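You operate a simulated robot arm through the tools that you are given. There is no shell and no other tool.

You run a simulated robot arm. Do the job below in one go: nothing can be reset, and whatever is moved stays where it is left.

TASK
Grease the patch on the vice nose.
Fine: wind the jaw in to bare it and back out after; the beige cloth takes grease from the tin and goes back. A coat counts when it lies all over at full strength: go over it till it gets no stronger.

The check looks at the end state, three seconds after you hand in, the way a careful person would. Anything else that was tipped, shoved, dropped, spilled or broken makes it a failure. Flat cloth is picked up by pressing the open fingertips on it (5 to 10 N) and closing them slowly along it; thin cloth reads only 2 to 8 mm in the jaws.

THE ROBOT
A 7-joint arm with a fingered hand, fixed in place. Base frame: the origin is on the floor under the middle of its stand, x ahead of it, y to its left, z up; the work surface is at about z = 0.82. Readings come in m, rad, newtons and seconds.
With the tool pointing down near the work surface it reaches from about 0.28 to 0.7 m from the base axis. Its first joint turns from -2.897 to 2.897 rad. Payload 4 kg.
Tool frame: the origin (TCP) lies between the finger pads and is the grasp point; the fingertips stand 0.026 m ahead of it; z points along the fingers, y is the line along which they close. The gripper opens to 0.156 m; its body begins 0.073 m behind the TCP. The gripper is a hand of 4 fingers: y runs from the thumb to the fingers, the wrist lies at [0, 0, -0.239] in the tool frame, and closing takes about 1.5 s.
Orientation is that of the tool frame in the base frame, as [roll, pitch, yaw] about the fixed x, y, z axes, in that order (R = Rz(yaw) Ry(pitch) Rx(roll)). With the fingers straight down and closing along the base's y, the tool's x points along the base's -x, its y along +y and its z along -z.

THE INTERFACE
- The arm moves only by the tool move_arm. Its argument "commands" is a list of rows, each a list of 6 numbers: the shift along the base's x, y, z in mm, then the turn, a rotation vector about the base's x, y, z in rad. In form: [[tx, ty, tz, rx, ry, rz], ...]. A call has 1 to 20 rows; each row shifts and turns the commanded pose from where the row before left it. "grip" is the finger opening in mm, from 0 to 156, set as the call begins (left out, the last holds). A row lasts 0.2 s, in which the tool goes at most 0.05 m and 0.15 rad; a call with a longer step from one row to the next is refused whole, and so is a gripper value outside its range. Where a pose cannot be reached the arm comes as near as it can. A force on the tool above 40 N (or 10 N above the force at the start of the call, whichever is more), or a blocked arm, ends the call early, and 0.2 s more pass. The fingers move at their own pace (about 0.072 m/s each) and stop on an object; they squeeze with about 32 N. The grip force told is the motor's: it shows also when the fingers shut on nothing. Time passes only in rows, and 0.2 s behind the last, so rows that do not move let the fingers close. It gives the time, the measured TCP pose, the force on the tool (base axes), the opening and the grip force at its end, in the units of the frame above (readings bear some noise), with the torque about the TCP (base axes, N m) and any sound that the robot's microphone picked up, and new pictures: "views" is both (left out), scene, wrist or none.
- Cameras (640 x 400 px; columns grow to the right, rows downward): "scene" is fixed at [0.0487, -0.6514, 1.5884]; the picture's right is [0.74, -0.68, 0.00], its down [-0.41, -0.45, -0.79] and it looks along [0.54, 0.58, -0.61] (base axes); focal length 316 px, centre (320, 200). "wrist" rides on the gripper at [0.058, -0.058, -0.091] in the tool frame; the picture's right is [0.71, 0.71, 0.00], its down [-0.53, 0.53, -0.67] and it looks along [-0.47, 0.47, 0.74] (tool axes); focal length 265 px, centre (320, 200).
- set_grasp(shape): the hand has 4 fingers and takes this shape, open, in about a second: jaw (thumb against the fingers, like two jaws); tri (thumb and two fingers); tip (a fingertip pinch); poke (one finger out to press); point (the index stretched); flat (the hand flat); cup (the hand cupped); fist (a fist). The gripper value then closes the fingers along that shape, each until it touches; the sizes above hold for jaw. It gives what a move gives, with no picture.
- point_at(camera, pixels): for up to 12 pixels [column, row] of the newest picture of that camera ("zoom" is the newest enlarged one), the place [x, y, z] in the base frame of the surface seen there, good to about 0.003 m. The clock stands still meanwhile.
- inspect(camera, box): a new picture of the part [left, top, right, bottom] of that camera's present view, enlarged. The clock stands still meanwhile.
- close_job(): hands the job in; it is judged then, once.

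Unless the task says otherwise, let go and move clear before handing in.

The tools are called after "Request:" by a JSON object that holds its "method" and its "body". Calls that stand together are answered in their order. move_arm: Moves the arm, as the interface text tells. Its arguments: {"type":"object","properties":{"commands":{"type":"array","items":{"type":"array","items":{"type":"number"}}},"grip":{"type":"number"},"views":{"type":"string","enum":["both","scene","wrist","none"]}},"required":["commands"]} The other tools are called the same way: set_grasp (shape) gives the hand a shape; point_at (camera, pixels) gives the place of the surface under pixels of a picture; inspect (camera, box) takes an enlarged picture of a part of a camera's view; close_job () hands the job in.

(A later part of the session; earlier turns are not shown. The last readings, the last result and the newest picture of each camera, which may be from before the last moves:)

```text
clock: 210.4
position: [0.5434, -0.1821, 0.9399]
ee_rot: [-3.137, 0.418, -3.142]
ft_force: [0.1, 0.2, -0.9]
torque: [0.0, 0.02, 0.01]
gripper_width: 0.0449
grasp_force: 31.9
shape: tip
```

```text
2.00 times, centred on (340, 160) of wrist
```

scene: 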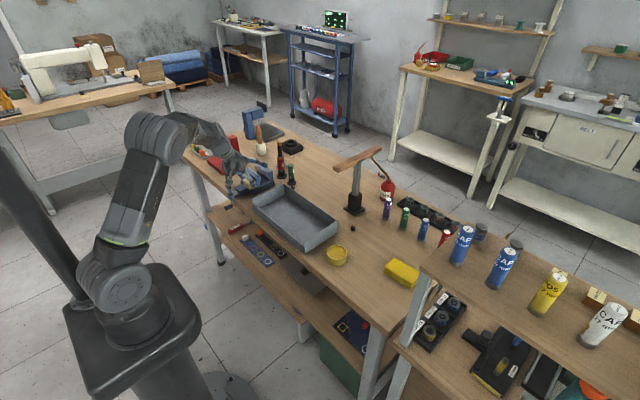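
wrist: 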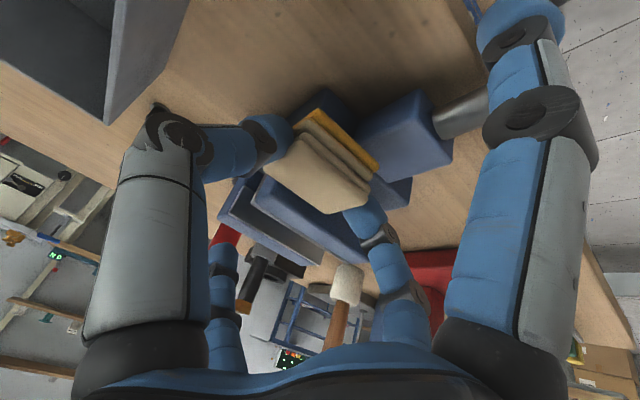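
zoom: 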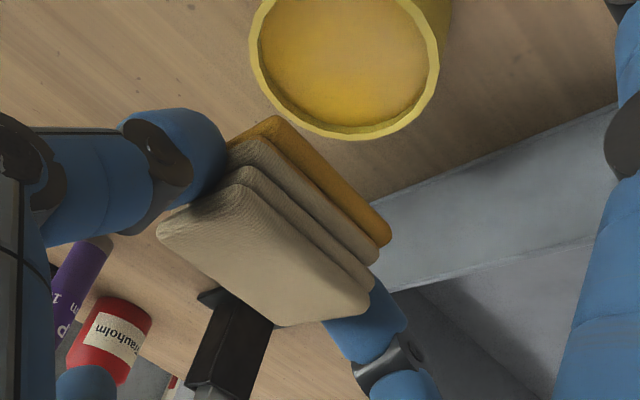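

Request:
{"method": "move_arm", "body": {"commands": [[1.5, 0.5, -15, 0, 0, 0], [0, 0, -15, 0, 0, 0], [0, 0, -15, 0, 0, 0], [0, 0, -9, 0, 0, 0], [0, 0, 0, 0, 0, 0]], "views": "none"}}

Request:
{"method": "inspect", "body": {"camera": "wrist", "box": [200, 60, 480, 260]}}

Request:
{"method": "inspect", "body": {"camera": "scene", "box": [320, 230, 360, 265]}}

```text
clock: 211.6
position: [0.5448, -0.1791, 0.8857]
ee_rot: [-3.14, 0.421, -3.141]
ft_force: [-0.3, 0.0, -0.3]
torque: [-0.02, 0.02, -0.02]
gripper_width: 0.0451
grasp_force: 32.0
shape: tip
```

```text
2.00 times, centred on (340, 160) of wrist
```

zoom: 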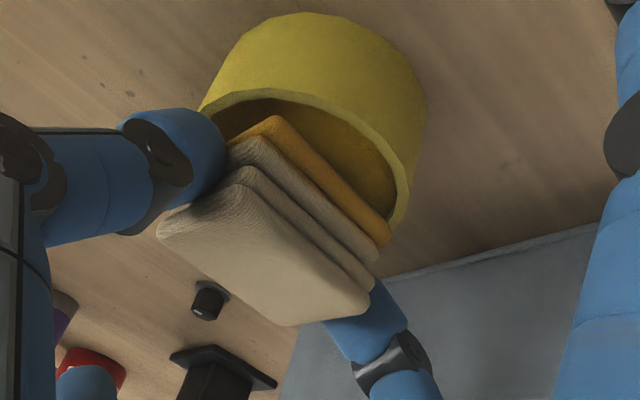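

```text
11.43 times, centred on (340, 248) of scene
```

zoom: 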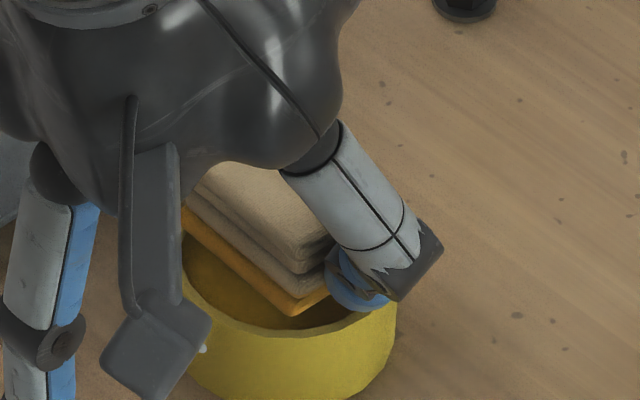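

Request:
{"method": "move_arm", "body": {"commands": [[0, 0, -3, 0, 0, 0], [0, 0, -1.5, 0, 0, 0], [0, 0, 0, 0, 0, 0]], "views": "none"}}

Request:
{"method": "move_arm", "body": {"commands": [[0, 0, -1.5, 0, 0, 0], [0, 0, 0, 0, 0, 0]], "views": "none"}}

Request:
{"method": "move_arm", "body": {"commands": [[0, 0, -1.2, 0, 0, 0], [0, 0, 0, 0, 0, 0]], "views": "none"}}

```text
clock: 212.4
position: [0.5449, -0.1811, 0.88]
ee_rot: [-3.139, 0.42, 3.14]
ft_force: [0.0, 0.7, -0.4]
torque: [0.0, -0.01, 0.0]
gripper_width: 0.0451
grasp_force: 31.7
shape: tip
```

```text
clock: 213.0
position: [0.5452, -0.1809, 0.8782]
ee_rot: [-3.139, 0.42, -3.141]
ft_force: [0.6, 0.0, -1.5]
torque: [-0.01, 0.02, 0.0]
gripper_width: 0.0447
grasp_force: 32.1
shape: tip
```

```text
clock: 213.6
position: [0.5459, -0.1809, 0.878]
ee_rot: [-3.138, 0.42, 3.14]
ft_force: [-0.6, -0.7, 1.7]
torque: [0.07, -0.04, -0.04]
gripper_width: 0.0451
grasp_force: 31.7
shape: tip
```

Request:
{"method": "move_arm", "body": {"commands": [[0, 0, -0.6, 0, 0, 0], [0, 0, 0, 0, 0, 0], [0, 0, 0, 0, 0, 0], [0, 0, 0, 0, 0, 0], [0, 0, 0.4, 0, 0, 0], [0, 0, 0, 0, 0, 0]], "views": "none"}}

Request:
{"method": "move_arm", "body": {"commands": [[0, 0, 0, 0, 0, 0], [0, 0, 0, 0, 0, 0], [0, 0, 3.5, 0, 0, 0], [2.5, 0, 3.5, 0, 0, 0], [0, 0, 0, 0, 0, 0]], "grip": 56, "views": "none"}}

Request:
{"method": "inspect", "body": {"camera": "wrist", "box": [200, 60, 480, 260]}}

Request:
{"method": "inspect", "body": {"camera": "scene", "box": [320, 230, 360, 265]}}

```text
clock: 215.0
position: [0.5443, -0.1794, 0.8779]
ee_rot: [-3.14, 0.422, 3.141]
ft_force: [-1.4, -3.3, 10.0]
torque: [-0.01, -0.02, 0.01]
gripper_width: 0.0455
grasp_force: 32.2
shape: tip
```

```text
clock: 216.2
position: [0.5475, -0.1806, 0.8834]
ee_rot: [-3.138, 0.419, 3.14]
ft_force: [-0.5, 0.4, 0.2]
torque: [0.02, 0.02, 0.0]
gripper_width: 0.056
grasp_force: 0.2
shape: tip
```

```text
2.00 times, centred on (340, 160) of wrist
```

zoom: 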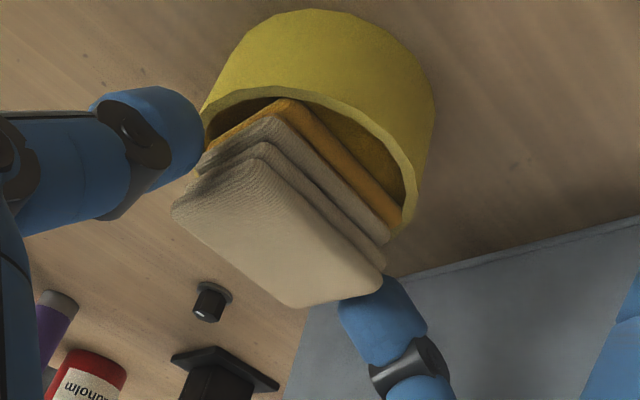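

```text
11.43 times, centred on (340, 248) of scene
```

zoom: 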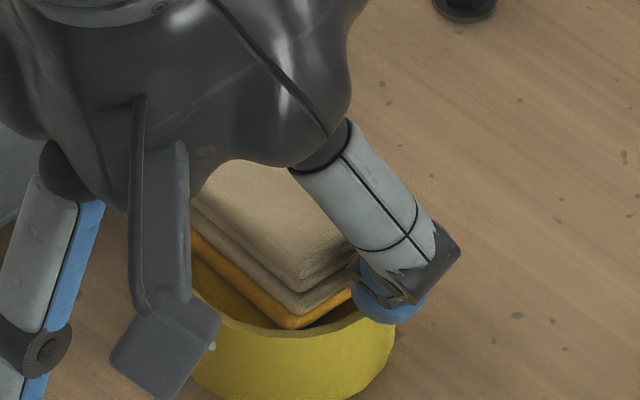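

Reloaded; the pad rests flat in the tin and the fingers are open around it. I'll raise 1 mm, close, lift and return to the nose.

Request:
{"method": "move_arm", "body": {"commands": [[0, 0, 1.5, 0, 0, 0], [0, 0, 0, 0, 0, 0]], "views": "none"}}

Request:
{"method": "move_arm", "body": {"commands": [[0, 0, 0, 0, 0, 0], [0, 0, 0, 0, 0, 0], [0, 0, 0, 0, 0, 0], [0, 0, 0, 0, 0, 0]], "grip": 38, "views": "none"}}

Request:
{"method": "move_arm", "body": {"commands": [[0, 0, 4, 0, 0, 0], [0, 0, 6, 0, 0, 0], [0, 0, 10, 0, 0, 0], [0, 0, 15, 0, 0, 0], [0, 0, 15, 0, 0, 0], [-5, 4, 10, 0, 0, 0], [-15, 15, 15, 0, 0, 0], [-15, 30, 15, 0, 0, 0], [-8, 40, 10, 0, 0, 0], [0, 45, 0, 0, 0, 0], [0, 45, 0, 0, 0, 0], [0, 45, 0, 0, 0, 0], [0, 45, 0, 0, 0, 0], [0, 45, 0, 0, 0, 0], [0, 45, 0, 0, 0, 0], [0, 45, 0, 0, 0, 0], [0, 45, 0, 0, 0, 0], [5, 40, 0, 0, 0, 0], [5, 20, 0, 0, 0, 0], [0, 0, 0, 0, 0, 0]], "views": "none"}}

Request:
{"method": "inspect", "body": {"camera": "wrist", "box": [220, 0, 460, 200]}}

Request:
{"method": "inspect", "body": {"camera": "wrist", "box": [375, 50, 455, 130]}}

```text
clock: 216.8
position: [0.5474, -0.181, 0.8854]
ee_rot: [-3.141, 0.417, 3.14]
ft_force: [-0.3, -0.5, 0.0]
torque: [-0.01, 0.0, -0.01]
gripper_width: 0.0556
grasp_force: 0.0
shape: tip
```

```text
clock: 217.8
position: [0.5474, -0.181, 0.8856]
ee_rot: [-3.138, 0.419, 3.142]
ft_force: [-0.2, -0.1, -0.4]
torque: [-0.01, 0.0, 0.02]
gripper_width: 0.0434
grasp_force: 31.6
shape: tip
```

```text
clock: 222.0
position: [0.5144, 0.328, 0.9859]
ee_rot: [-3.139, 0.419, 3.141]
ft_force: [-0.1, 1.1, -0.3]
torque: [0.02, 0.04, 0.02]
gripper_width: 0.0431
grasp_force: 31.8
shape: tip
```

```text
2.00 times, centred on (340, 100) of wrist
```

zoom: 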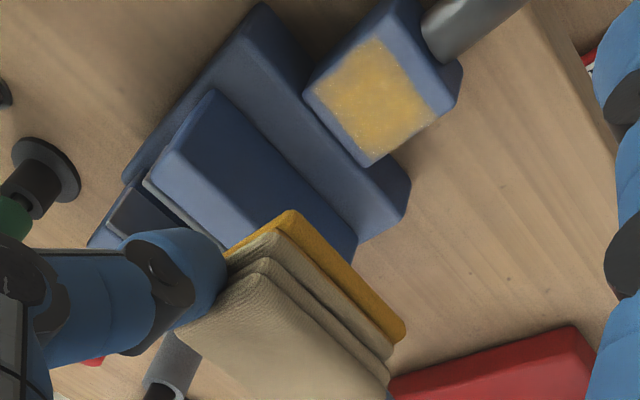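

```text
5.00 times, centred on (415, 90) of wrist
```

zoom: 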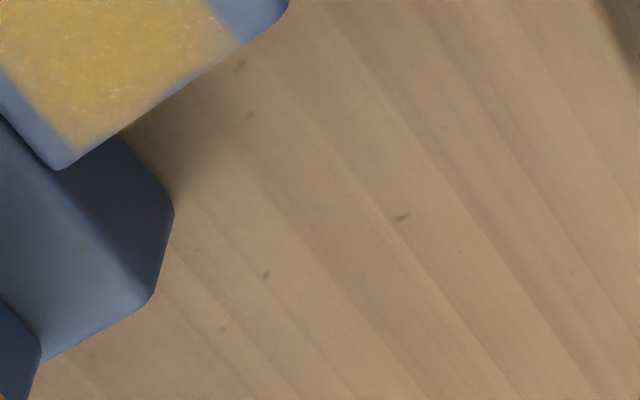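

The nose is well in view here; I'll zoom directly on it as a reference before the last pass.

Request:
{"method": "inspect", "body": {"camera": "wrist", "box": [365, 10, 445, 90]}}

```text
5.00 times, centred on (405, 50) of wrist
```

zoom: 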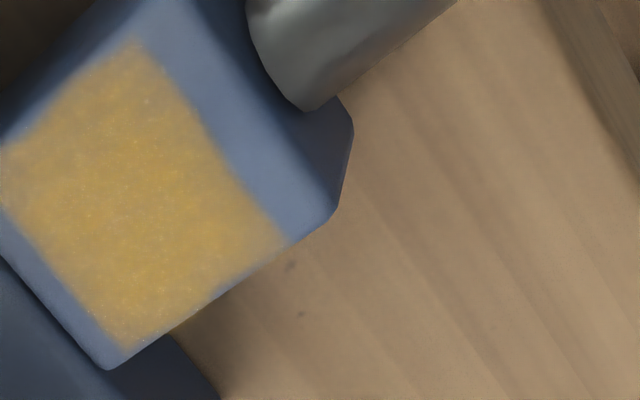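

The rear-left corner (zoom (265,230)) is still a touch paler than the middle. I'll press the pad centred near that corner first, then do a general pass.

Request:
{"method": "move_arm", "body": {"commands": [[-6, 6, -30, 0, 0, 0], [0, 0, -30, 0, 0, 0], [0, 0, -20, 0, 0, 0], [0, 0, -10, 0, 0, 0], [0, 0, -4, 0, 0, 0], [0, 0, 0, 0, 0, 0]], "views": "none"}}

Request:
{"method": "move_arm", "body": {"commands": [[0, 0, -1.5, 0, 0, 0], [0, 0, 0, 0, 0, 0]], "views": "none"}}

Request:
{"method": "move_arm", "body": {"commands": [[0, 0, -1.2, 0, 0, 0], [0, 0, 0, 0, 0, 0]], "views": "none"}}

```text
clock: 223.4
position: [0.509, 0.3329, 0.8936]
ee_rot: [-3.139, 0.419, -3.141]
ft_force: [-0.3, 0.1, -0.1]
torque: [0.01, 0.0, -0.03]
gripper_width: 0.0433
grasp_force: 32.1
shape: tip
```

```text
clock: 224.0
position: [0.5091, 0.3342, 0.8899]
ee_rot: [-3.14, 0.42, -3.141]
ft_force: [-0.5, 0.3, -0.3]
torque: [0.01, 0.01, 0.0]
gripper_width: 0.0429
grasp_force: 32.6
shape: tip
```

```text
clock: 224.6
position: [0.5088, 0.3337, 0.8892]
ee_rot: [-3.139, 0.418, 3.141]
ft_force: [-0.1, 0.8, -0.8]
torque: [0.01, 0.04, 0.02]
gripper_width: 0.0434
grasp_force: 32.3
shape: tip
```

Request:
{"method": "move_arm", "body": {"commands": [[0, 0, -1.2, 0, 0, 0], [0, 0, 0, 0, 0, 0]], "views": "none"}}

Request:
{"method": "move_arm", "body": {"commands": [[0, 0, -1, 0, 0, 0], [0, 0, 0, 0, 0, 0]], "views": "none"}}

```text
clock: 225.2
position: [0.5091, 0.3335, 0.8868]
ee_rot: [-3.14, 0.422, -3.141]
ft_force: [-0.9, 0.3, 5.4]
torque: [-0.06, -0.03, 0.02]
gripper_width: 0.0434
grasp_force: 31.9
shape: tip
```

```text
clock: 225.8
position: [0.5089, 0.3332, 0.8891]
ee_rot: [-3.138, 0.422, -3.141]
ft_force: [-2.4, -2.4, 12.8]
torque: [-0.13, -0.06, -0.01]
gripper_width: 0.0438
grasp_force: 32.0
shape: tip
```

Request:
{"method": "move_arm", "body": {"commands": [[-3, 4, 0, 0, 0, 0], [-3, 4, 0, 0, 0, 0], [0, -4, 0, 0, 0, 0], [0, -4, 0, 0, 0, 0], [0, -4, 0, 0, 0, 0], [0, -4, 0, 0, 0, 0], [3, 0, -0.3, 0, 0, 0], [0, 4, 0, 0, 0, 0], [0, 4, 0, 0, 0, 0], [0, 4, 0, 0, 0, 0], [0, 4, 0, 0, 0, 0], [3, 0, 0, 0, 0, 0], [0, -4, -0.3, 0, 0, 0], [0, -4, 0, 0, 0, 0], [0, -4, 0, 0, 0, 0], [0, -4, 0, 0, 0, 0], [0, -4, 0, 0, 0, 0], [4, 0, 0, 0, 0, 0], [0, 4, 0, 0, 0, 0], [0, 4, 0, 0, 0, 0]], "views": "none"}}

Request:
{"method": "move_arm", "body": {"commands": [[0, 4, -0.3, 0, 0, 0], [0, 4, 0, 0, 0, 0], [4, 0, 0, 0, 0, 0], [0, -4, 0, 0, 0, 0], [0, -4, 0, 0, 0, 0], [0, -4, 0, 0, 0, 0], [0, -4, 0, 0, 0, 0], [0, -4, 0, 0, 0, 0], [-4, 0, -0.3, 0, 0, 0], [-4, 0, 0, 0, 0, 0], [-4, 0, 0, 0, 0, 0], [4, 4, 0, 0, 0, 0], [4, 0, 0, 0, 0, 0], [4, 0, 0, 0, 0, 0], [0, 4, 0, 0, 0, 0], [-4, 0, -0.3, 0, 0, 0], [-4, 4, 0, 0, 0, 0], [-4, 4, 0, 0, 0, 0], [4, 4, 0, 0, 0, 0], [0, 0, 0, 0, 0, 0]], "views": "none"}}

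Request:
{"method": "move_arm", "body": {"commands": [[-3, 4, -0.2, 0, 0, 0], [-3, 2, 0, 0, 0, 0], [0, -4, 0, 0, 0, 0], [0, -4, 0, 0, 0, 0], [0, -4, 0, 0, 0, 0], [0, -4, 0, 0, 0, 0], [4, 0, -0.2, 0, 0, 0], [0, 4, 0, 0, 0, 0], [0, 4, 0, 0, 0, 0], [0, 4, 0, 0, 0, 0], [0, 4, 0, 0, 0, 0], [4, -4, 0, 0, 0, 0], [0, -4, 0, 0, 0, 0], [0, -4, 0, 0, 0, 0], [0, 0, 0, 0, 0, 0]], "views": "none"}}

Request:
{"method": "move_arm", "body": {"commands": [[0, 0, 8, 0, 0, 0], [0, 0, 20, 0, 0, 0], [0, 0, 30, 0, 0, 0], [4, 0, 40, 0, 0, 0], [0, 0, 0, 0, 0, 0]], "views": "none"}}

Request:
{"method": "inspect", "body": {"camera": "wrist", "box": [365, 10, 445, 90]}}

Request:
{"method": "inspect", "body": {"camera": "scene", "box": [235, 172, 275, 200]}}

```text
clock: 230.0
position: [0.5132, 0.3299, 0.8856]
ee_rot: [-3.139, 0.422, 3.141]
ft_force: [1.0, -4.0, 8.7]
torque: [-0.16, -0.11, -0.02]
gripper_width: 0.0454
grasp_force: 32.0
shape: tip
```

```text
clock: 234.2
position: [0.5082, 0.3388, 0.8855]
ee_rot: [-3.139, 0.42, -3.141]
ft_force: [-3.0, -3.6, 10.5]
torque: [-0.14, -0.05, -0.05]
gripper_width: 0.0449
grasp_force: 31.9
shape: tip
```

```text
clock: 237.4
position: [0.5114, 0.3318, 0.8853]
ee_rot: [-3.141, 0.418, 3.141]
ft_force: [0.5, 3.9, 8.5]
torque: [0.05, -0.05, 0.03]
gripper_width: 0.0455
grasp_force: 32.1
shape: tip
```

```text
clock: 238.6
position: [0.5117, 0.3326, 0.9839]
ee_rot: [-3.139, 0.419, 3.141]
ft_force: [0.3, -0.4, -1.0]
torque: [0.0, 0.03, -0.01]
gripper_width: 0.0454
grasp_force: 31.7
shape: tip
```

```text
5.00 times, centred on (405, 50) of wrist
```

zoom: 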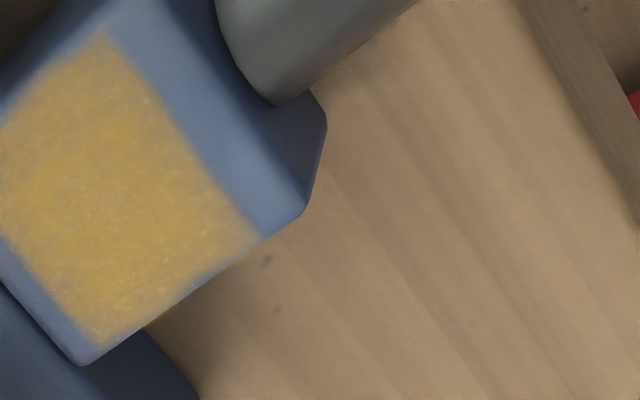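

```text
14.29 times, centred on (255, 186) of scene
```

zoom: 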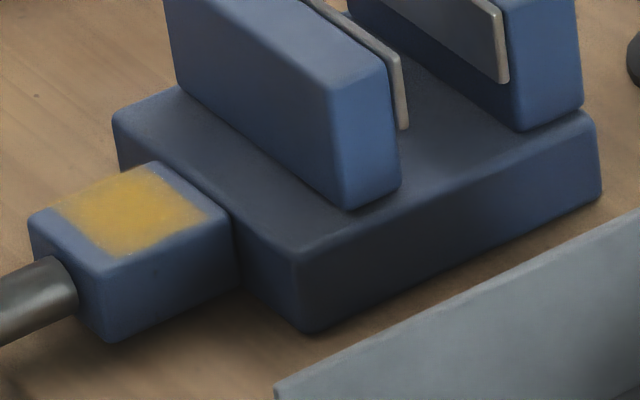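

The patch is now an even, strong yellow all over and no stronger than before, so the coat is done. I'll carry the cloth back above its old place, easing the tilt back to 0.30 so the rear finger clears the bench edge.

Request:
{"method": "move_arm", "body": {"commands": [[0, -30, 5, 0, 0, 0], [0, -45, 0, 0, 0, 0], [0, -45, 0, 0, 0, 0], [0, -45, 0, 0, 0, 0], [0, -45, 0, 0, 0, 0], [0, -45, 0, 0, 0, 0], [0, -45, 0, 0, 0, 0], [0, -45, 0, 0, 0, 0], [0, -45, 0, 0, 0, 0], [0, -45, 0, 0, 0, 0], [0, -45, 0, 0, 0, 0], [5, -45, 0, 0, 0, 0], [8, -45, 0, 0, 0.06, 0], [8, -45, 0, 0, 0.06, 0], [6, -20, 0, 0, 0, 0], [0, -10, -10, 0, 0, 0], [0, 0, 0, 0, 0, 0]]}}

Request:
{"method": "inspect", "body": {"camera": "wrist", "box": [200, 60, 480, 260]}}

Request:
{"method": "inspect", "body": {"camera": "scene", "box": [310, 215, 410, 295]}}

```text
clock: 242.2
position: [0.5405, -0.313, 0.9801]
ee_rot: [-3.14, 0.297, -3.142]
ft_force: [0.0, 0.0, 0.3]
torque: [0.0, 0.02, 0.01]
gripper_width: 0.0451
grasp_force: 32.2
shape: tip
```

scene: 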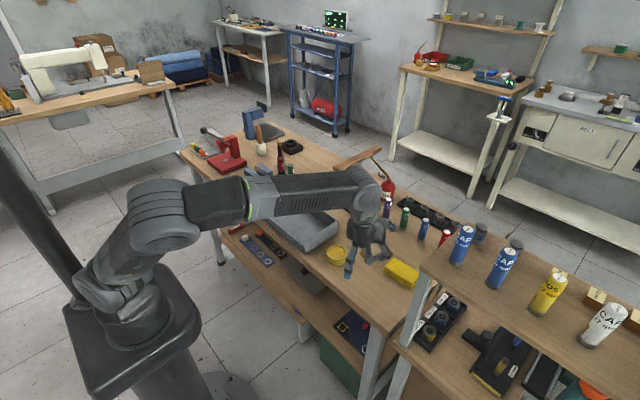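
wrist: 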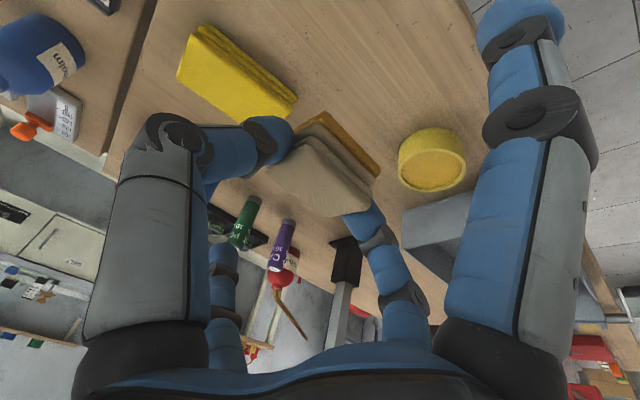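

```text
2.00 times, centred on (340, 160) of wrist
```

zoom: 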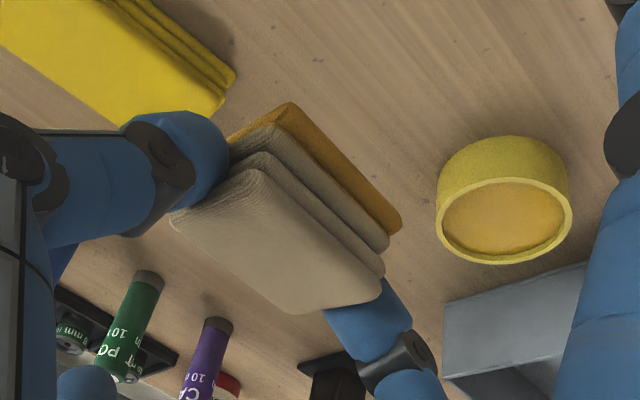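

```text
5.00 times, centred on (360, 255) of scene
```

zoom: 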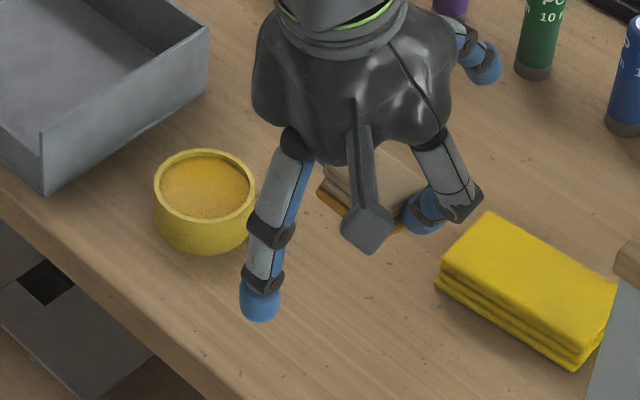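

I'm right above the cloth's old place (0.5405, -0.313). Lowering it now.

Request:
{"method": "move_arm", "body": {"commands": [[0, 0, -25, 0, 0, 0], [0, 0, -25, 0, 0, 0], [0, 0, -25, 0, 0, 0], [0, 0, -20, 0, 0, 0], [0, 0, -12, 0, 0, 0], [0, 0, 0, 0, 0, 0]], "views": "none"}}

Request:
{"method": "inspect", "body": {"camera": "scene", "box": [320, 230, 410, 300]}}

Request:
{"method": "inspect", "body": {"camera": "wrist", "box": [200, 60, 480, 260]}}

```text
clock: 243.6
position: [0.5425, -0.3123, 0.8703]
ee_rot: [-3.14, 0.3, -3.141]
ft_force: [-0.9, 0.1, -0.3]
torque: [0.02, -0.01, -0.01]
gripper_width: 0.0451
grasp_force: 31.5
shape: tip
```

```text
5.71 times, centred on (365, 265) of scene
```

zoom: 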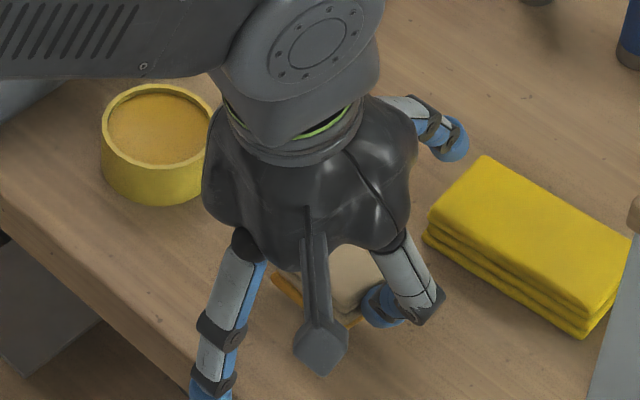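

```text
2.00 times, centred on (340, 160) of wrist
```

zoom: 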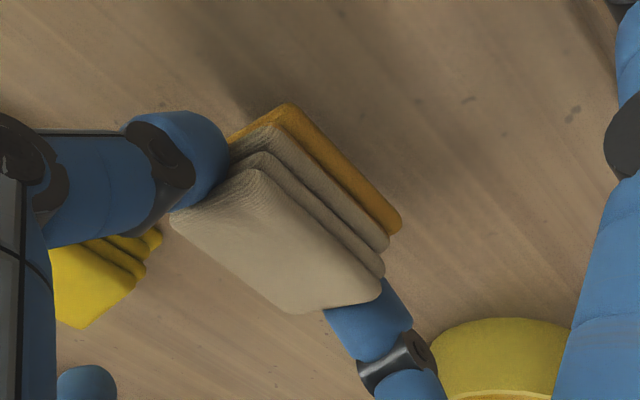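

Request:
{"method": "move_arm", "body": {"commands": [[0, 0, -4, 0, 0, 0], [0, 0, -2, 0, 0, 0], [0, 0, 0, 0, 0, 0]], "views": "none"}}

Request:
{"method": "move_arm", "body": {"commands": [[0, 0, -1.5, 0, 0, 0], [0, 0, 0, 0, 0, 0]], "views": "none"}}

Request:
{"method": "move_arm", "body": {"commands": [[0, 0, -1.5, 0, 0, 0], [0, 0, 0, 0, 0, 0]], "views": "none"}}

```text
clock: 244.4
position: [0.5417, -0.3107, 0.8639]
ee_rot: [-3.139, 0.299, 3.14]
ft_force: [0.4, -0.2, -0.9]
torque: [-0.01, 0.01, -0.01]
gripper_width: 0.045
grasp_force: 31.7
shape: tip
```

```text
clock: 245.0
position: [0.5422, -0.3126, 0.8622]
ee_rot: [-3.14, 0.299, -3.141]
ft_force: [0.8, -0.2, -1.3]
torque: [-0.04, -0.02, 0.04]
gripper_width: 0.0455
grasp_force: 31.9
shape: tip
```

```text
clock: 245.6
position: [0.5427, -0.312, 0.8617]
ee_rot: [-3.141, 0.299, -3.141]
ft_force: [-1.0, -0.2, -0.3]
torque: [-0.01, -0.01, 0.01]
gripper_width: 0.0451
grasp_force: 31.7
shape: tip
```

Request:
{"method": "move_arm", "body": {"commands": [[0, 0, -1.5, 0, 0, 0], [0, 0, 0, 0, 0, 0]], "views": "none"}}

Request:
{"method": "move_arm", "body": {"commands": [[0, 0, -1.2, 0, 0, 0], [0, 0, 0, 0, 0, 0]], "views": "none"}}

Request:
{"method": "inspect", "body": {"camera": "scene", "box": [340, 250, 390, 295]}}

```text
clock: 246.2
position: [0.5429, -0.3126, 0.8607]
ee_rot: [-3.14, 0.3, 3.141]
ft_force: [0.2, 0.3, -0.9]
torque: [0.0, -0.02, 0.03]
gripper_width: 0.0452
grasp_force: 32.1
shape: tip
```

```text
clock: 246.8
position: [0.5425, -0.3114, 0.8592]
ee_rot: [-3.141, 0.3, -3.14]
ft_force: [0.1, 0.9, 0.8]
torque: [-0.03, 0.01, 0.01]
gripper_width: 0.0449
grasp_force: 32.0
shape: tip
```

```text
8.89 times, centred on (365, 272) of scene
```

zoom: 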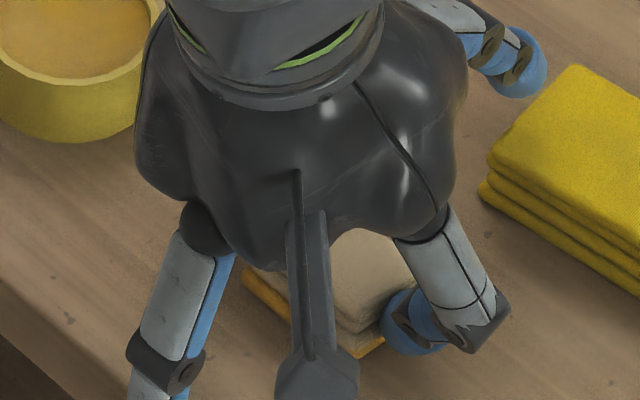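

Request:
{"method": "move_arm", "body": {"commands": [[0, 0, -1, 0, 0, 0], [0, 0, 0, 0, 0, 0]], "views": "none"}}

```text
clock: 247.4
position: [0.5421, -0.3122, 0.8579]
ee_rot: [-3.14, 0.299, -3.14]
ft_force: [-1.4, -0.4, 2.4]
torque: [0.03, -0.02, 0.03]
gripper_width: 0.0451
grasp_force: 32.4
shape: tip
```

Light contact with the front edge first, as expected. I'll level the pad half-way by tilting 0.06 rad, then release gently.

Request:
{"method": "move_arm", "body": {"commands": [[-1, 0, -0.8, 0, -0.03, 0], [-1, 0, 0, 0, -0.03, 0], [0, 0, 0, 0, 0, 0]], "views": "none"}}

Request:
{"method": "move_arm", "body": {"commands": [[0, 0, 0, 0, 0, 0], [0, 0, 0, 0, 0, 0], [0, 0, 0, 0, 0, 0]], "grip": 58, "views": "none"}}

Request:
{"method": "inspect", "body": {"camera": "wrist", "box": [200, 60, 480, 260]}}

Request:
{"method": "inspect", "body": {"camera": "scene", "box": [340, 250, 390, 295]}}

```text
clock: 248.2
position: [0.5388, -0.3125, 0.8577]
ee_rot: [-3.138, 0.36, -3.141]
ft_force: [1.4, 0.0, -0.2]
torque: [0.04, -0.03, -0.04]
gripper_width: 0.0449
grasp_force: 32.5
shape: tip
```

```text
clock: 249.0
position: [0.5398, -0.3125, 0.8561]
ee_rot: [-3.139, 0.36, -3.142]
ft_force: [-0.2, -0.7, 0.3]
torque: [-0.02, -0.01, -0.03]
gripper_width: 0.0577
grasp_force: 0.1
shape: tip
```

```text
2.00 times, centred on (340, 160) of wrist
```

zoom: 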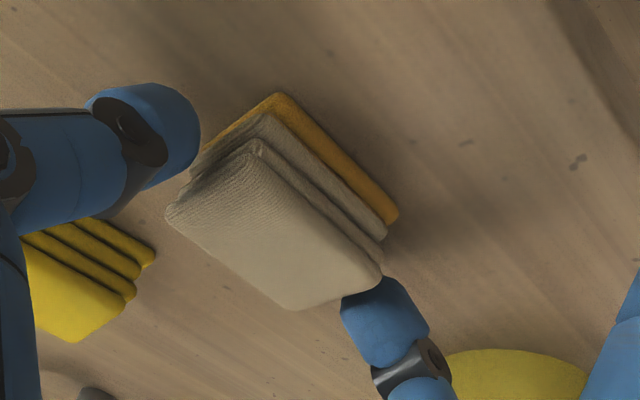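

```text
8.89 times, centred on (365, 272) of scene
```

zoom: 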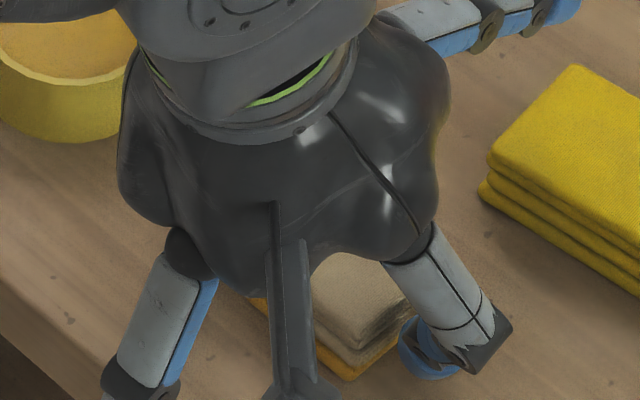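

The pad is down and released, flat on the bench. I'll open a bit more, lift straight up, and check its place.

Request:
{"method": "move_arm", "body": {"commands": [[0, 0, 0, 0, 0, 0], [0, 0, 10, 0, 0, 0], [0, 0, 20, 0, 0, 0], [0, 0, 30, 0, 0, 0], [0, 0, 40, 0, 0, 0], [-10, 20, 30, 0, 0, 0], [-20, 40, 20, 0, 0, 0], [-10, 40, 0, 0, 0, 0], [0, 0, 0, 0, 0, 0]], "grip": 76}}

Request:
{"method": "inspect", "body": {"camera": "scene", "box": [315, 235, 405, 300]}}

Request:
{"method": "point_at", "body": {"camera": "zoom", "pixels": [[346, 222], [416, 268], [380, 312], [306, 262], [362, 268], [180, 66], [120, 105], [237, 105], [180, 150], [375, 335], [300, 285], [415, 295]]}}

```text
clock: 251.0
position: [0.4986, -0.2124, 1.0119]
ee_rot: [-3.14, 0.359, 3.142]
ft_force: [-0.2, 0.3, 0.3]
torque: [-0.02, 0.04, -0.03]
gripper_width: 0.0759
grasp_force: 0.0
shape: tip
```

scene: 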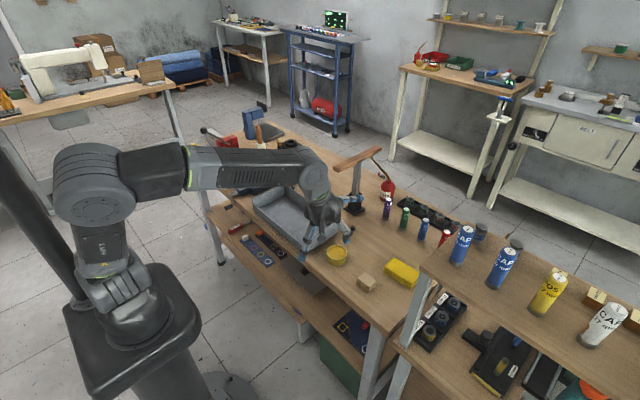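
wrist: 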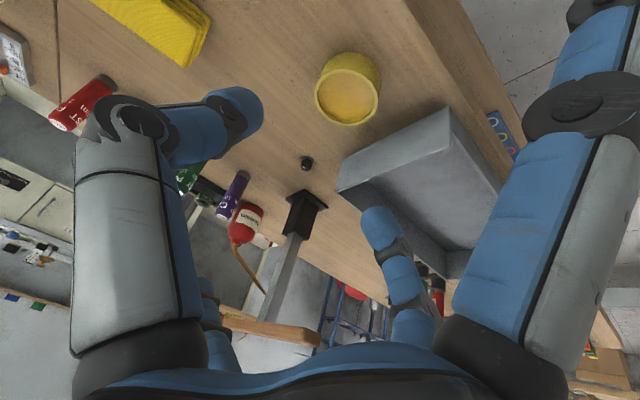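

```text
6.15 times, centred on (360, 268) of scene
```

zoom: 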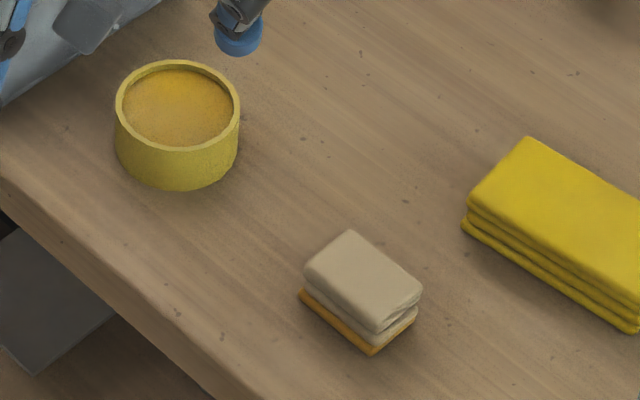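

```text
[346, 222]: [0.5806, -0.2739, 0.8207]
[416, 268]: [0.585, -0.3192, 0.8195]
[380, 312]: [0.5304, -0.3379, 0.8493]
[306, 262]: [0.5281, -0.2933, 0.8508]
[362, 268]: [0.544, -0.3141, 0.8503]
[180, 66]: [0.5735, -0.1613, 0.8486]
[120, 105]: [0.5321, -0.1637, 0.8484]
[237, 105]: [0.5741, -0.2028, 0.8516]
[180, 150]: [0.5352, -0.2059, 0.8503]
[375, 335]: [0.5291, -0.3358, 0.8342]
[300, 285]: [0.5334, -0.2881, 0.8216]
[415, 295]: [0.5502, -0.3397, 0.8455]
```

Request:
{"method": "point_at", "body": {"camera": "zoom", "pixels": [[350, 236], [416, 284], [380, 328], [310, 273], [362, 282], [350, 245], [330, 300], [345, 320]]}}

```text
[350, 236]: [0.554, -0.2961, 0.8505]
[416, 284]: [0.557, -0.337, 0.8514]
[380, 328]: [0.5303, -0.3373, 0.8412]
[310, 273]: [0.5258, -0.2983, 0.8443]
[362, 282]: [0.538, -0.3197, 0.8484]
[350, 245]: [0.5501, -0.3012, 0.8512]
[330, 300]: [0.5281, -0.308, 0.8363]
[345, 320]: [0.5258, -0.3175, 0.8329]
```

The cloth is back within a few millimetres of its old spot and flat, and the tin hasn't moved. Now for the vice: I'll switch to the claw shape and move back above the crank knob, turning the hand 45° as before.

Request:
{"method": "set_grasp", "body": {"shape": "jaw"}}

Request:
{"method": "move_arm", "body": {"commands": [[-5, 30, 10, 0, -0.075, 0], [-5, 40, 0, -0.0555, 0, 0.1194], [-8, 45, 0, -0.0555, 0, 0.1194], [-8, 45, 0, -0.0555, 0, 0.1194], [-8, 45, 0, -0.0555, 0, 0.1194], [-8, 45, 0, -0.0555, 0, 0.1194], [-8, 45, 0, -0.0555, 0, 0.1194], [-8, 45, 0, 0, 0, 0], [-8, 45, 0, 0, 0, 0], [-8, 45, 0, 0, 0, 0], [-8, 45, 0, 0, 0, 0], [-4, 30, 0, 0, 0, 0], [0, 17, -20, 0, 0, 0], [0, 0, -20, 0, 0, 0], [0, 0, 0, 0, 0, 0]], "grip": 60}}

```text
clock: 251.9
position: [0.4989, -0.213, 1.0104]
ee_rot: [-3.14, 0.359, 3.141]
ft_force: [0.7, -0.2, -0.4]
torque: [-0.01, 0.01, 0.01]
gripper_width: 0.156
grasp_force: 0.0
shape: jaw
```

```text
clock: 255.1
position: [0.4142, 0.3096, 0.9782]
ee_rot: [-2.819, 0.3, -2.305]
ft_force: [-0.4, 0.4, -0.6]
torque: [0.0, -0.04, 0.01]
gripper_width: 0.0605
grasp_force: 0.2
shape: jaw
```

scene: 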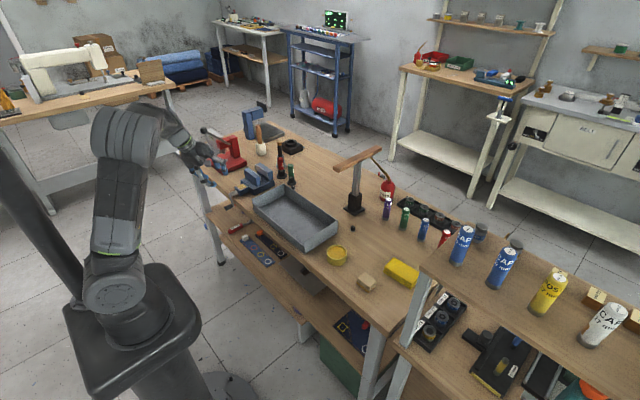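
wrist: 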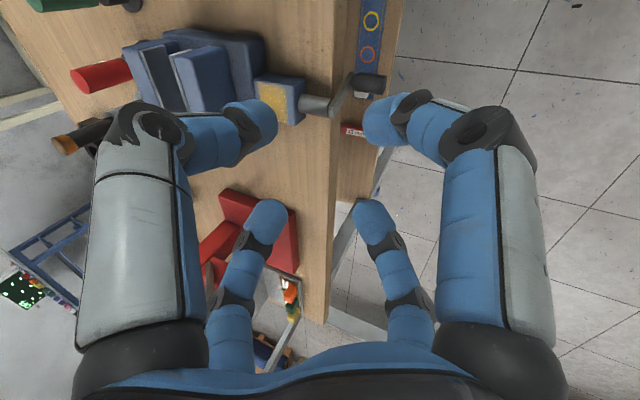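

The pose matches the earlier cranking pose, right above the knob. I'll check knob location and descend around it.

Request:
{"method": "inspect", "body": {"camera": "scene", "box": [215, 165, 275, 215]}}

Request:
{"method": "point_at", "body": {"camera": "zoom", "pixels": [[180, 345], [165, 350], [195, 340], [215, 330], [205, 285], [195, 270], [230, 260], [300, 235], [330, 160], [360, 200]]}}

```text
8.00 times, centred on (245, 190) of scene
```

zoom: 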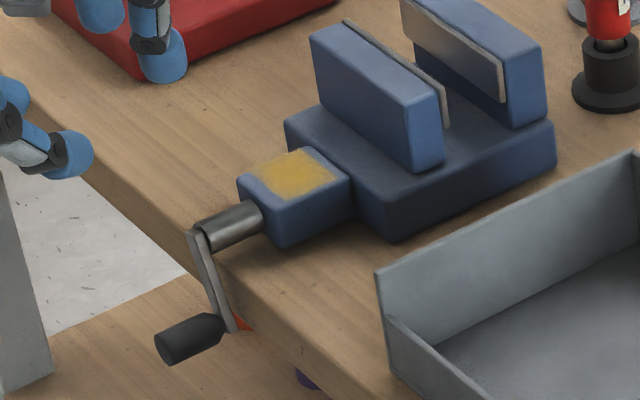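

```text
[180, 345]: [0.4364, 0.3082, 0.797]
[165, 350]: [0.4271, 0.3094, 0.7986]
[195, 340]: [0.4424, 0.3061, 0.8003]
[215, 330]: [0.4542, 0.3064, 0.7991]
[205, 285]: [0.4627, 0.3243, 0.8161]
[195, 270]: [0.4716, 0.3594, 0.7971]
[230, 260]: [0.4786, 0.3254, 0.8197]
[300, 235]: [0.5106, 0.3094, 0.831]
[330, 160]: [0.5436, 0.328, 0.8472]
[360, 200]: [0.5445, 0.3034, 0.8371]
```

The knob centre is near (0.445, 0.314, 0.791), crank at about 76°. I'll go down with the claw open at 52 mm to straddle it.

Request:
{"method": "move_arm", "body": {"commands": [[0, 3, -25, 0, 0, 0], [0, 3, -25, 0, 0, 0], [0, 0, -25, 0, 0, 0], [0, 0, -25, 0, 0, 0], [0, 0, -20, 0, 0, 0], [0, 0, -15, 0, 0, 0], [0, 0, 0, 0, 0, 0]], "grip": 52, "views": "none"}}

Request:
{"method": "inspect", "body": {"camera": "wrist", "box": [120, 60, 400, 260]}}

Request:
{"method": "inspect", "body": {"camera": "scene", "box": [210, 165, 260, 215]}}

```text
clock: 256.7
position: [0.414, 0.3139, 0.8408]
ee_rot: [-2.82, 0.301, -2.304]
ft_force: [-0.2, 0.2, -0.5]
torque: [0.04, -0.03, 0.02]
gripper_width: 0.0524
grasp_force: 0.1
shape: jaw
```

```text
2.00 times, centred on (260, 160) of wrist
```

zoom: 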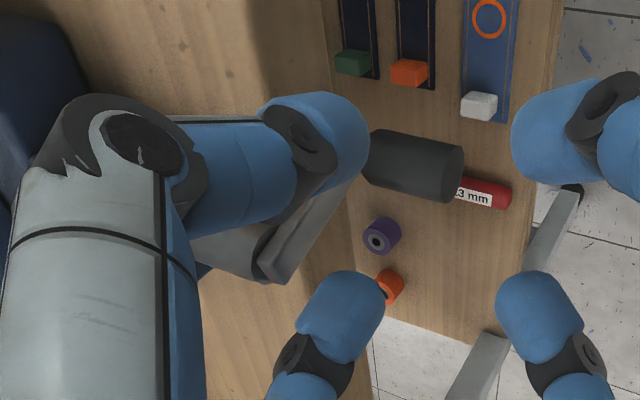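

```text
8.00 times, centred on (235, 190) of scene
```

zoom: 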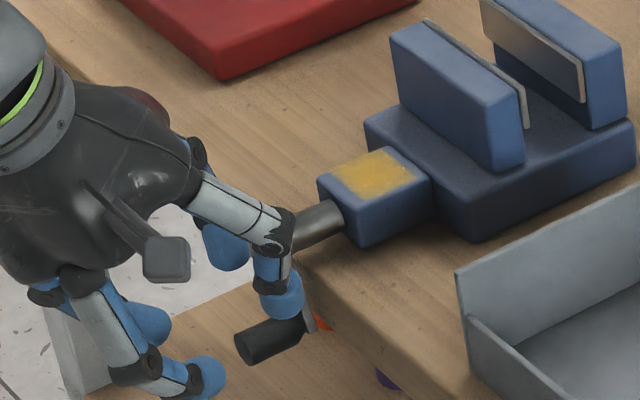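

The knob is centred under the claw. Down the last 42 mm.

Request:
{"method": "move_arm", "body": {"commands": [[0, 1, -12, 0, 0, 0], [0, 0, -12, 0, 0, 0], [0, 0, -12, 0, 0, 0], [0, 0, -6, 0, 0, 0], [0, 0, 0, 0, 0, 0]], "views": "none"}}

Request:
{"method": "inspect", "body": {"camera": "wrist", "box": [120, 60, 400, 260]}}

```text
clock: 257.9
position: [0.4144, 0.3172, 0.8]
ee_rot: [-2.821, 0.298, -2.303]
ft_force: [0.7, 0.2, -0.8]
torque: [0.02, 0.0, -0.01]
gripper_width: 0.0523
grasp_force: 0.1
shape: jaw
```

```text
2.00 times, centred on (260, 160) of wrist
```

zoom: 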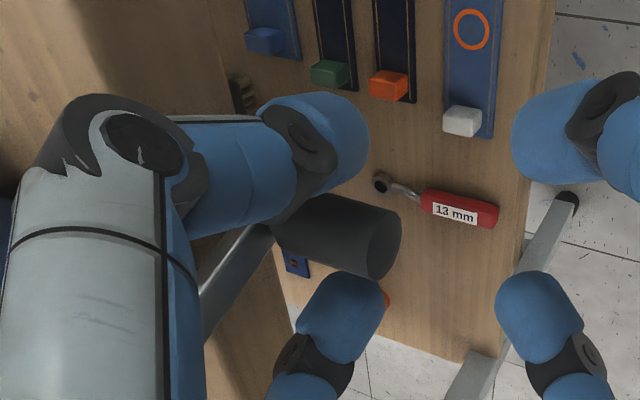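

Request:
{"method": "move_arm", "body": {"commands": [[0, -1, -4, 0, 0, 0], [0, 0, 0, 0, 0, 0], [0, 0, 0, 0, 0, 0], [3, 0, 0, 0, 0, 0], [4, 0, 0, 0, 0, 0], [0, 0, 0, 0, 0, 0]], "grip": 38, "views": "none"}}

Request:
{"method": "move_arm", "body": {"commands": [[0, 0, 0, 0, 0, 0], [0, 0, 0, 0, 0, 0], [0, 0, 0, 0, 0, 0], [0, 0, 0, 0, 0, 0]], "grip": 6, "views": "none"}}

Request:
{"method": "inspect", "body": {"camera": "wrist", "box": [120, 60, 400, 260]}}

```text
clock: 259.3
position: [0.421, 0.3147, 0.796]
ee_rot: [-2.821, 0.299, -2.305]
ft_force: [-0.2, -0.1, -0.3]
torque: [-0.01, 0.0, 0.0]
gripper_width: 0.0383
grasp_force: 0.0
shape: jaw
```

```text
clock: 260.3
position: [0.4219, 0.3135, 0.7954]
ee_rot: [-2.821, 0.299, -2.304]
ft_force: [3.4, -1.0, -8.7]
torque: [-0.04, 0.11, -0.01]
gripper_width: 0.005
grasp_force: 31.9
shape: jaw
```

```text
2.00 times, centred on (260, 160) of wrist
```

zoom: 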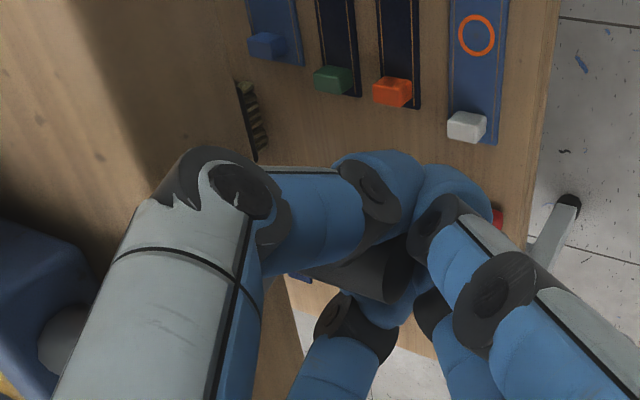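

The claw hooks the knob firmly. Now I'll wind back out: counter-clockwise, up the right side, following the arc.

Request:
{"method": "move_arm", "body": {"commands": [[0, -3.7, 1.1, 0, 0, 0], [0, -3.6, 1.4, 0, 0, 0], [0, -3.5, 1.7, 0, 0, 0], [0, -3.3, 2.0, 0, 0, 0], [0, -3.1, 2.3, 0, 0, 0], [0, -2.9, 2.6, 0, 0, 0], [0, 0, 0, 0, 0, 0]], "views": "none"}}

Request:
{"method": "inspect", "body": {"camera": "wrist", "box": [120, 60, 400, 260]}}

Request:
{"method": "inspect", "body": {"camera": "scene", "box": [215, 160, 265, 210]}}

```text
clock: 261.9
position: [0.4205, 0.2946, 0.808]
ee_rot: [-2.82, 0.301, -2.303]
ft_force: [1.5, -5.8, -8.2]
torque: [-0.08, 0.13, -0.12]
gripper_width: 0.0051
grasp_force: 32.4
shape: jaw
```

```text
2.00 times, centred on (260, 160) of wrist
```

zoom: 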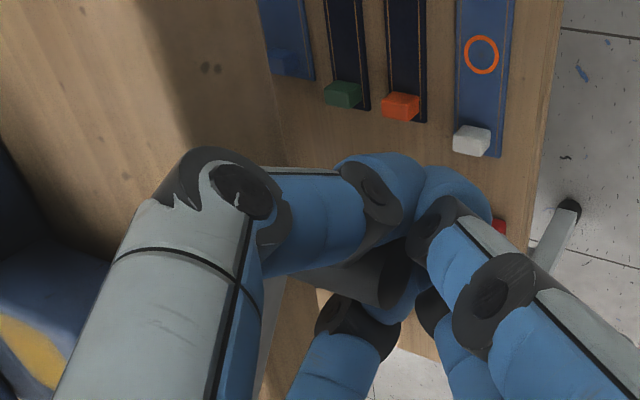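

```text
8.00 times, centred on (240, 185) of scene
```

zoom: 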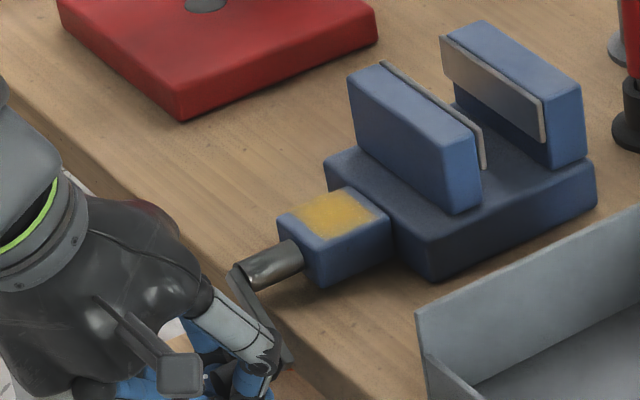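

Follows with light force. Continuing up to level.

Request:
{"method": "move_arm", "body": {"commands": [[0, -2.7, 2.8, 0, 0, 0], [0, -2.4, 3.0, 0, 0, 0], [0, -2.1, 3.2, 0, 0, 0], [0, -1.85, 3.4, 0, 0, 0], [0, -1.55, 3.55, 0, 0, 0], [0, -1.2, 3.7, 0, 0, 0], [0, -0.9, 3.8, 0, 0, 0], [0, -0.6, 3.8, 0, 0, 0], [0, 0, 0, 0, 0, 0]], "views": "none"}}

Request:
{"method": "inspect", "body": {"camera": "wrist", "box": [120, 60, 400, 260]}}

Request:
{"method": "inspect", "body": {"camera": "scene", "box": [215, 160, 265, 210]}}

```text
clock: 263.9
position: [0.4222, 0.2844, 0.8342]
ee_rot: [-2.82, 0.303, -2.302]
ft_force: [2.6, 6.1, -2.3]
torque: [-0.05, 0.08, 0.14]
gripper_width: 0.0052
grasp_force: 31.4
shape: jaw
```

```text
2.00 times, centred on (260, 160) of wrist
```

zoom: 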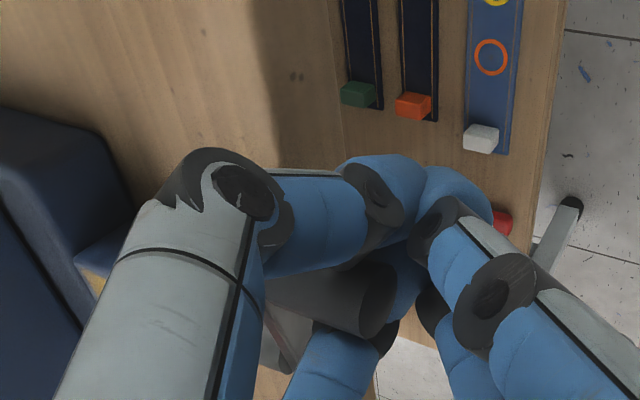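

```text
8.00 times, centred on (240, 185) of scene
```

zoom: 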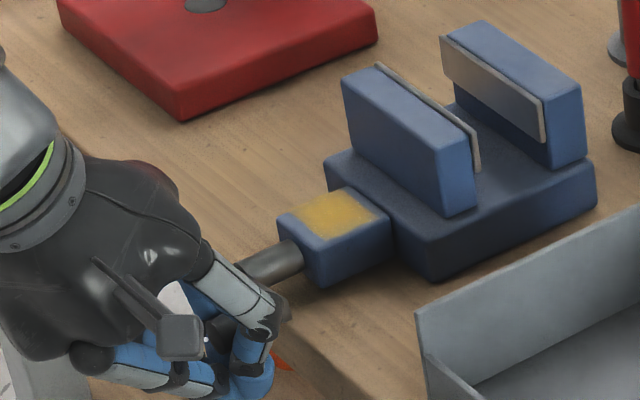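

Crank level again at the right side, jaw moving back. Continuing up the upper right.

Request:
{"method": "move_arm", "body": {"commands": [[0, -0.25, 3.9, 0, 0, 0], [0, 0.1, 3.9, 0, 0, 0], [0, 0.45, 3.85, 0, 0, 0], [0, 0.8, 3.8, 0, 0, 0], [0, 1.1, 3.7, 0, 0, 0], [0, 1.4, 3.6, 0, 0, 0], [0, 1.7, 3.5, 0, 0, 0], [0, 2.0, 3.3, 0, 0, 0], [0, 0, 0, 0, 0, 0]], "views": "none"}}

Request:
{"method": "inspect", "body": {"camera": "wrist", "box": [120, 60, 400, 260]}}

Request:
{"method": "inspect", "body": {"camera": "scene", "box": [215, 160, 265, 210]}}

```text
clock: 265.9
position: [0.4192, 0.2893, 0.8638]
ee_rot: [-2.819, 0.3, -2.303]
ft_force: [-3.6, 0.0, -2.0]
torque: [-0.08, -0.01, 0.05]
gripper_width: 0.0019
grasp_force: 32.3
shape: jaw
```

```text
2.00 times, centred on (260, 160) of wrist
```

zoom: 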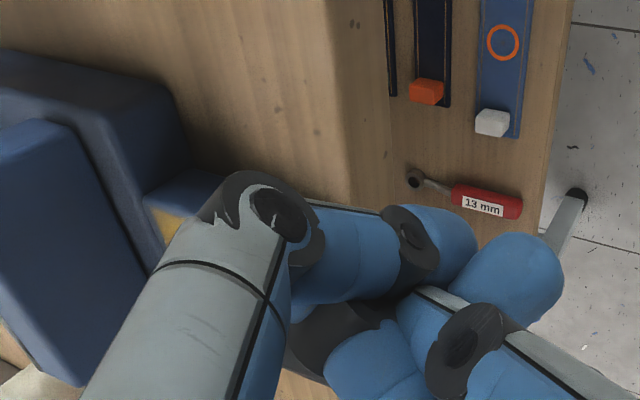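

```text
8.00 times, centred on (240, 185) of scene
```

zoom: 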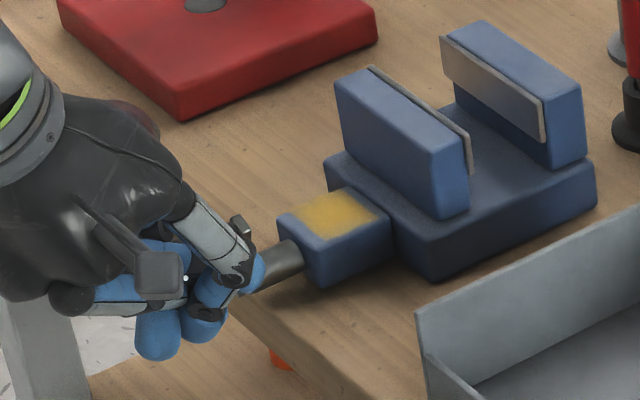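

The fingers shifted inside the grip (width 2 mm), but the crank did follow to about -30°. I'll regrip to be safe: open, look, and hook again.

Request:
{"method": "move_arm", "body": {"commands": [[0, 0, 0, 0, 0, 0], [0, 0, 0, 0, 0, 0], [0, 0, 0, 0, 0, 0], [0, 0, 0, 0, 0, 0]], "grip": 54, "views": "none"}}

Request:
{"method": "inspect", "body": {"camera": "wrist", "box": [120, 60, 400, 260]}}

Request:
{"method": "inspect", "body": {"camera": "scene", "box": [215, 160, 265, 210]}}

```text
clock: 266.4
position: [0.4082, 0.2941, 0.861]
ee_rot: [-2.829, 0.291, -2.282]
ft_force: [-33.6, -1.9, -2.5]
torque: [-0.07, -0.87, 1.34]
gripper_width: 0.0504
grasp_force: 0.1
shape: jaw
stopped in row 2: the force on the tool passed its limit at 48 N (the readings are from after the stop); the commanded pose is now the measured one
```

```text
2.00 times, centred on (260, 160) of wrist
```

zoom: 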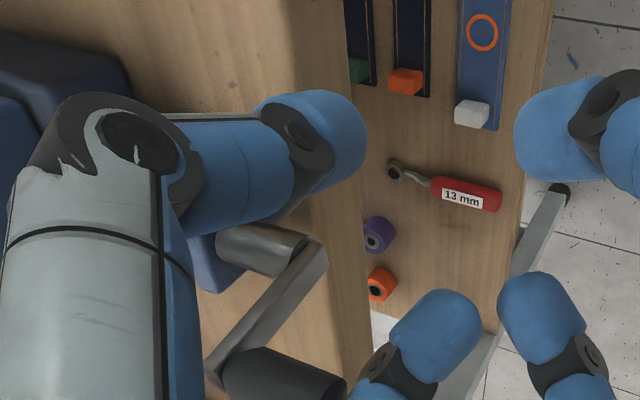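

```text
8.00 times, centred on (240, 185) of scene
```

zoom: 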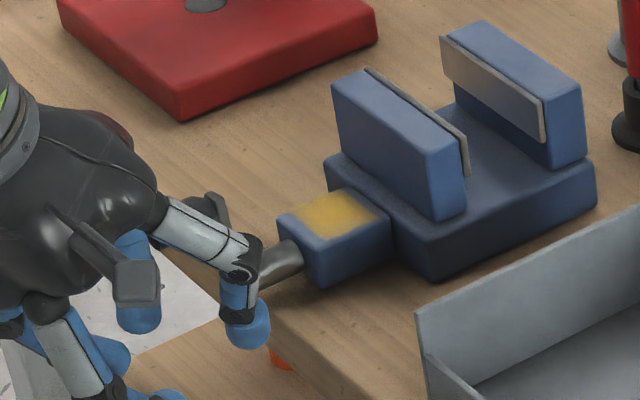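

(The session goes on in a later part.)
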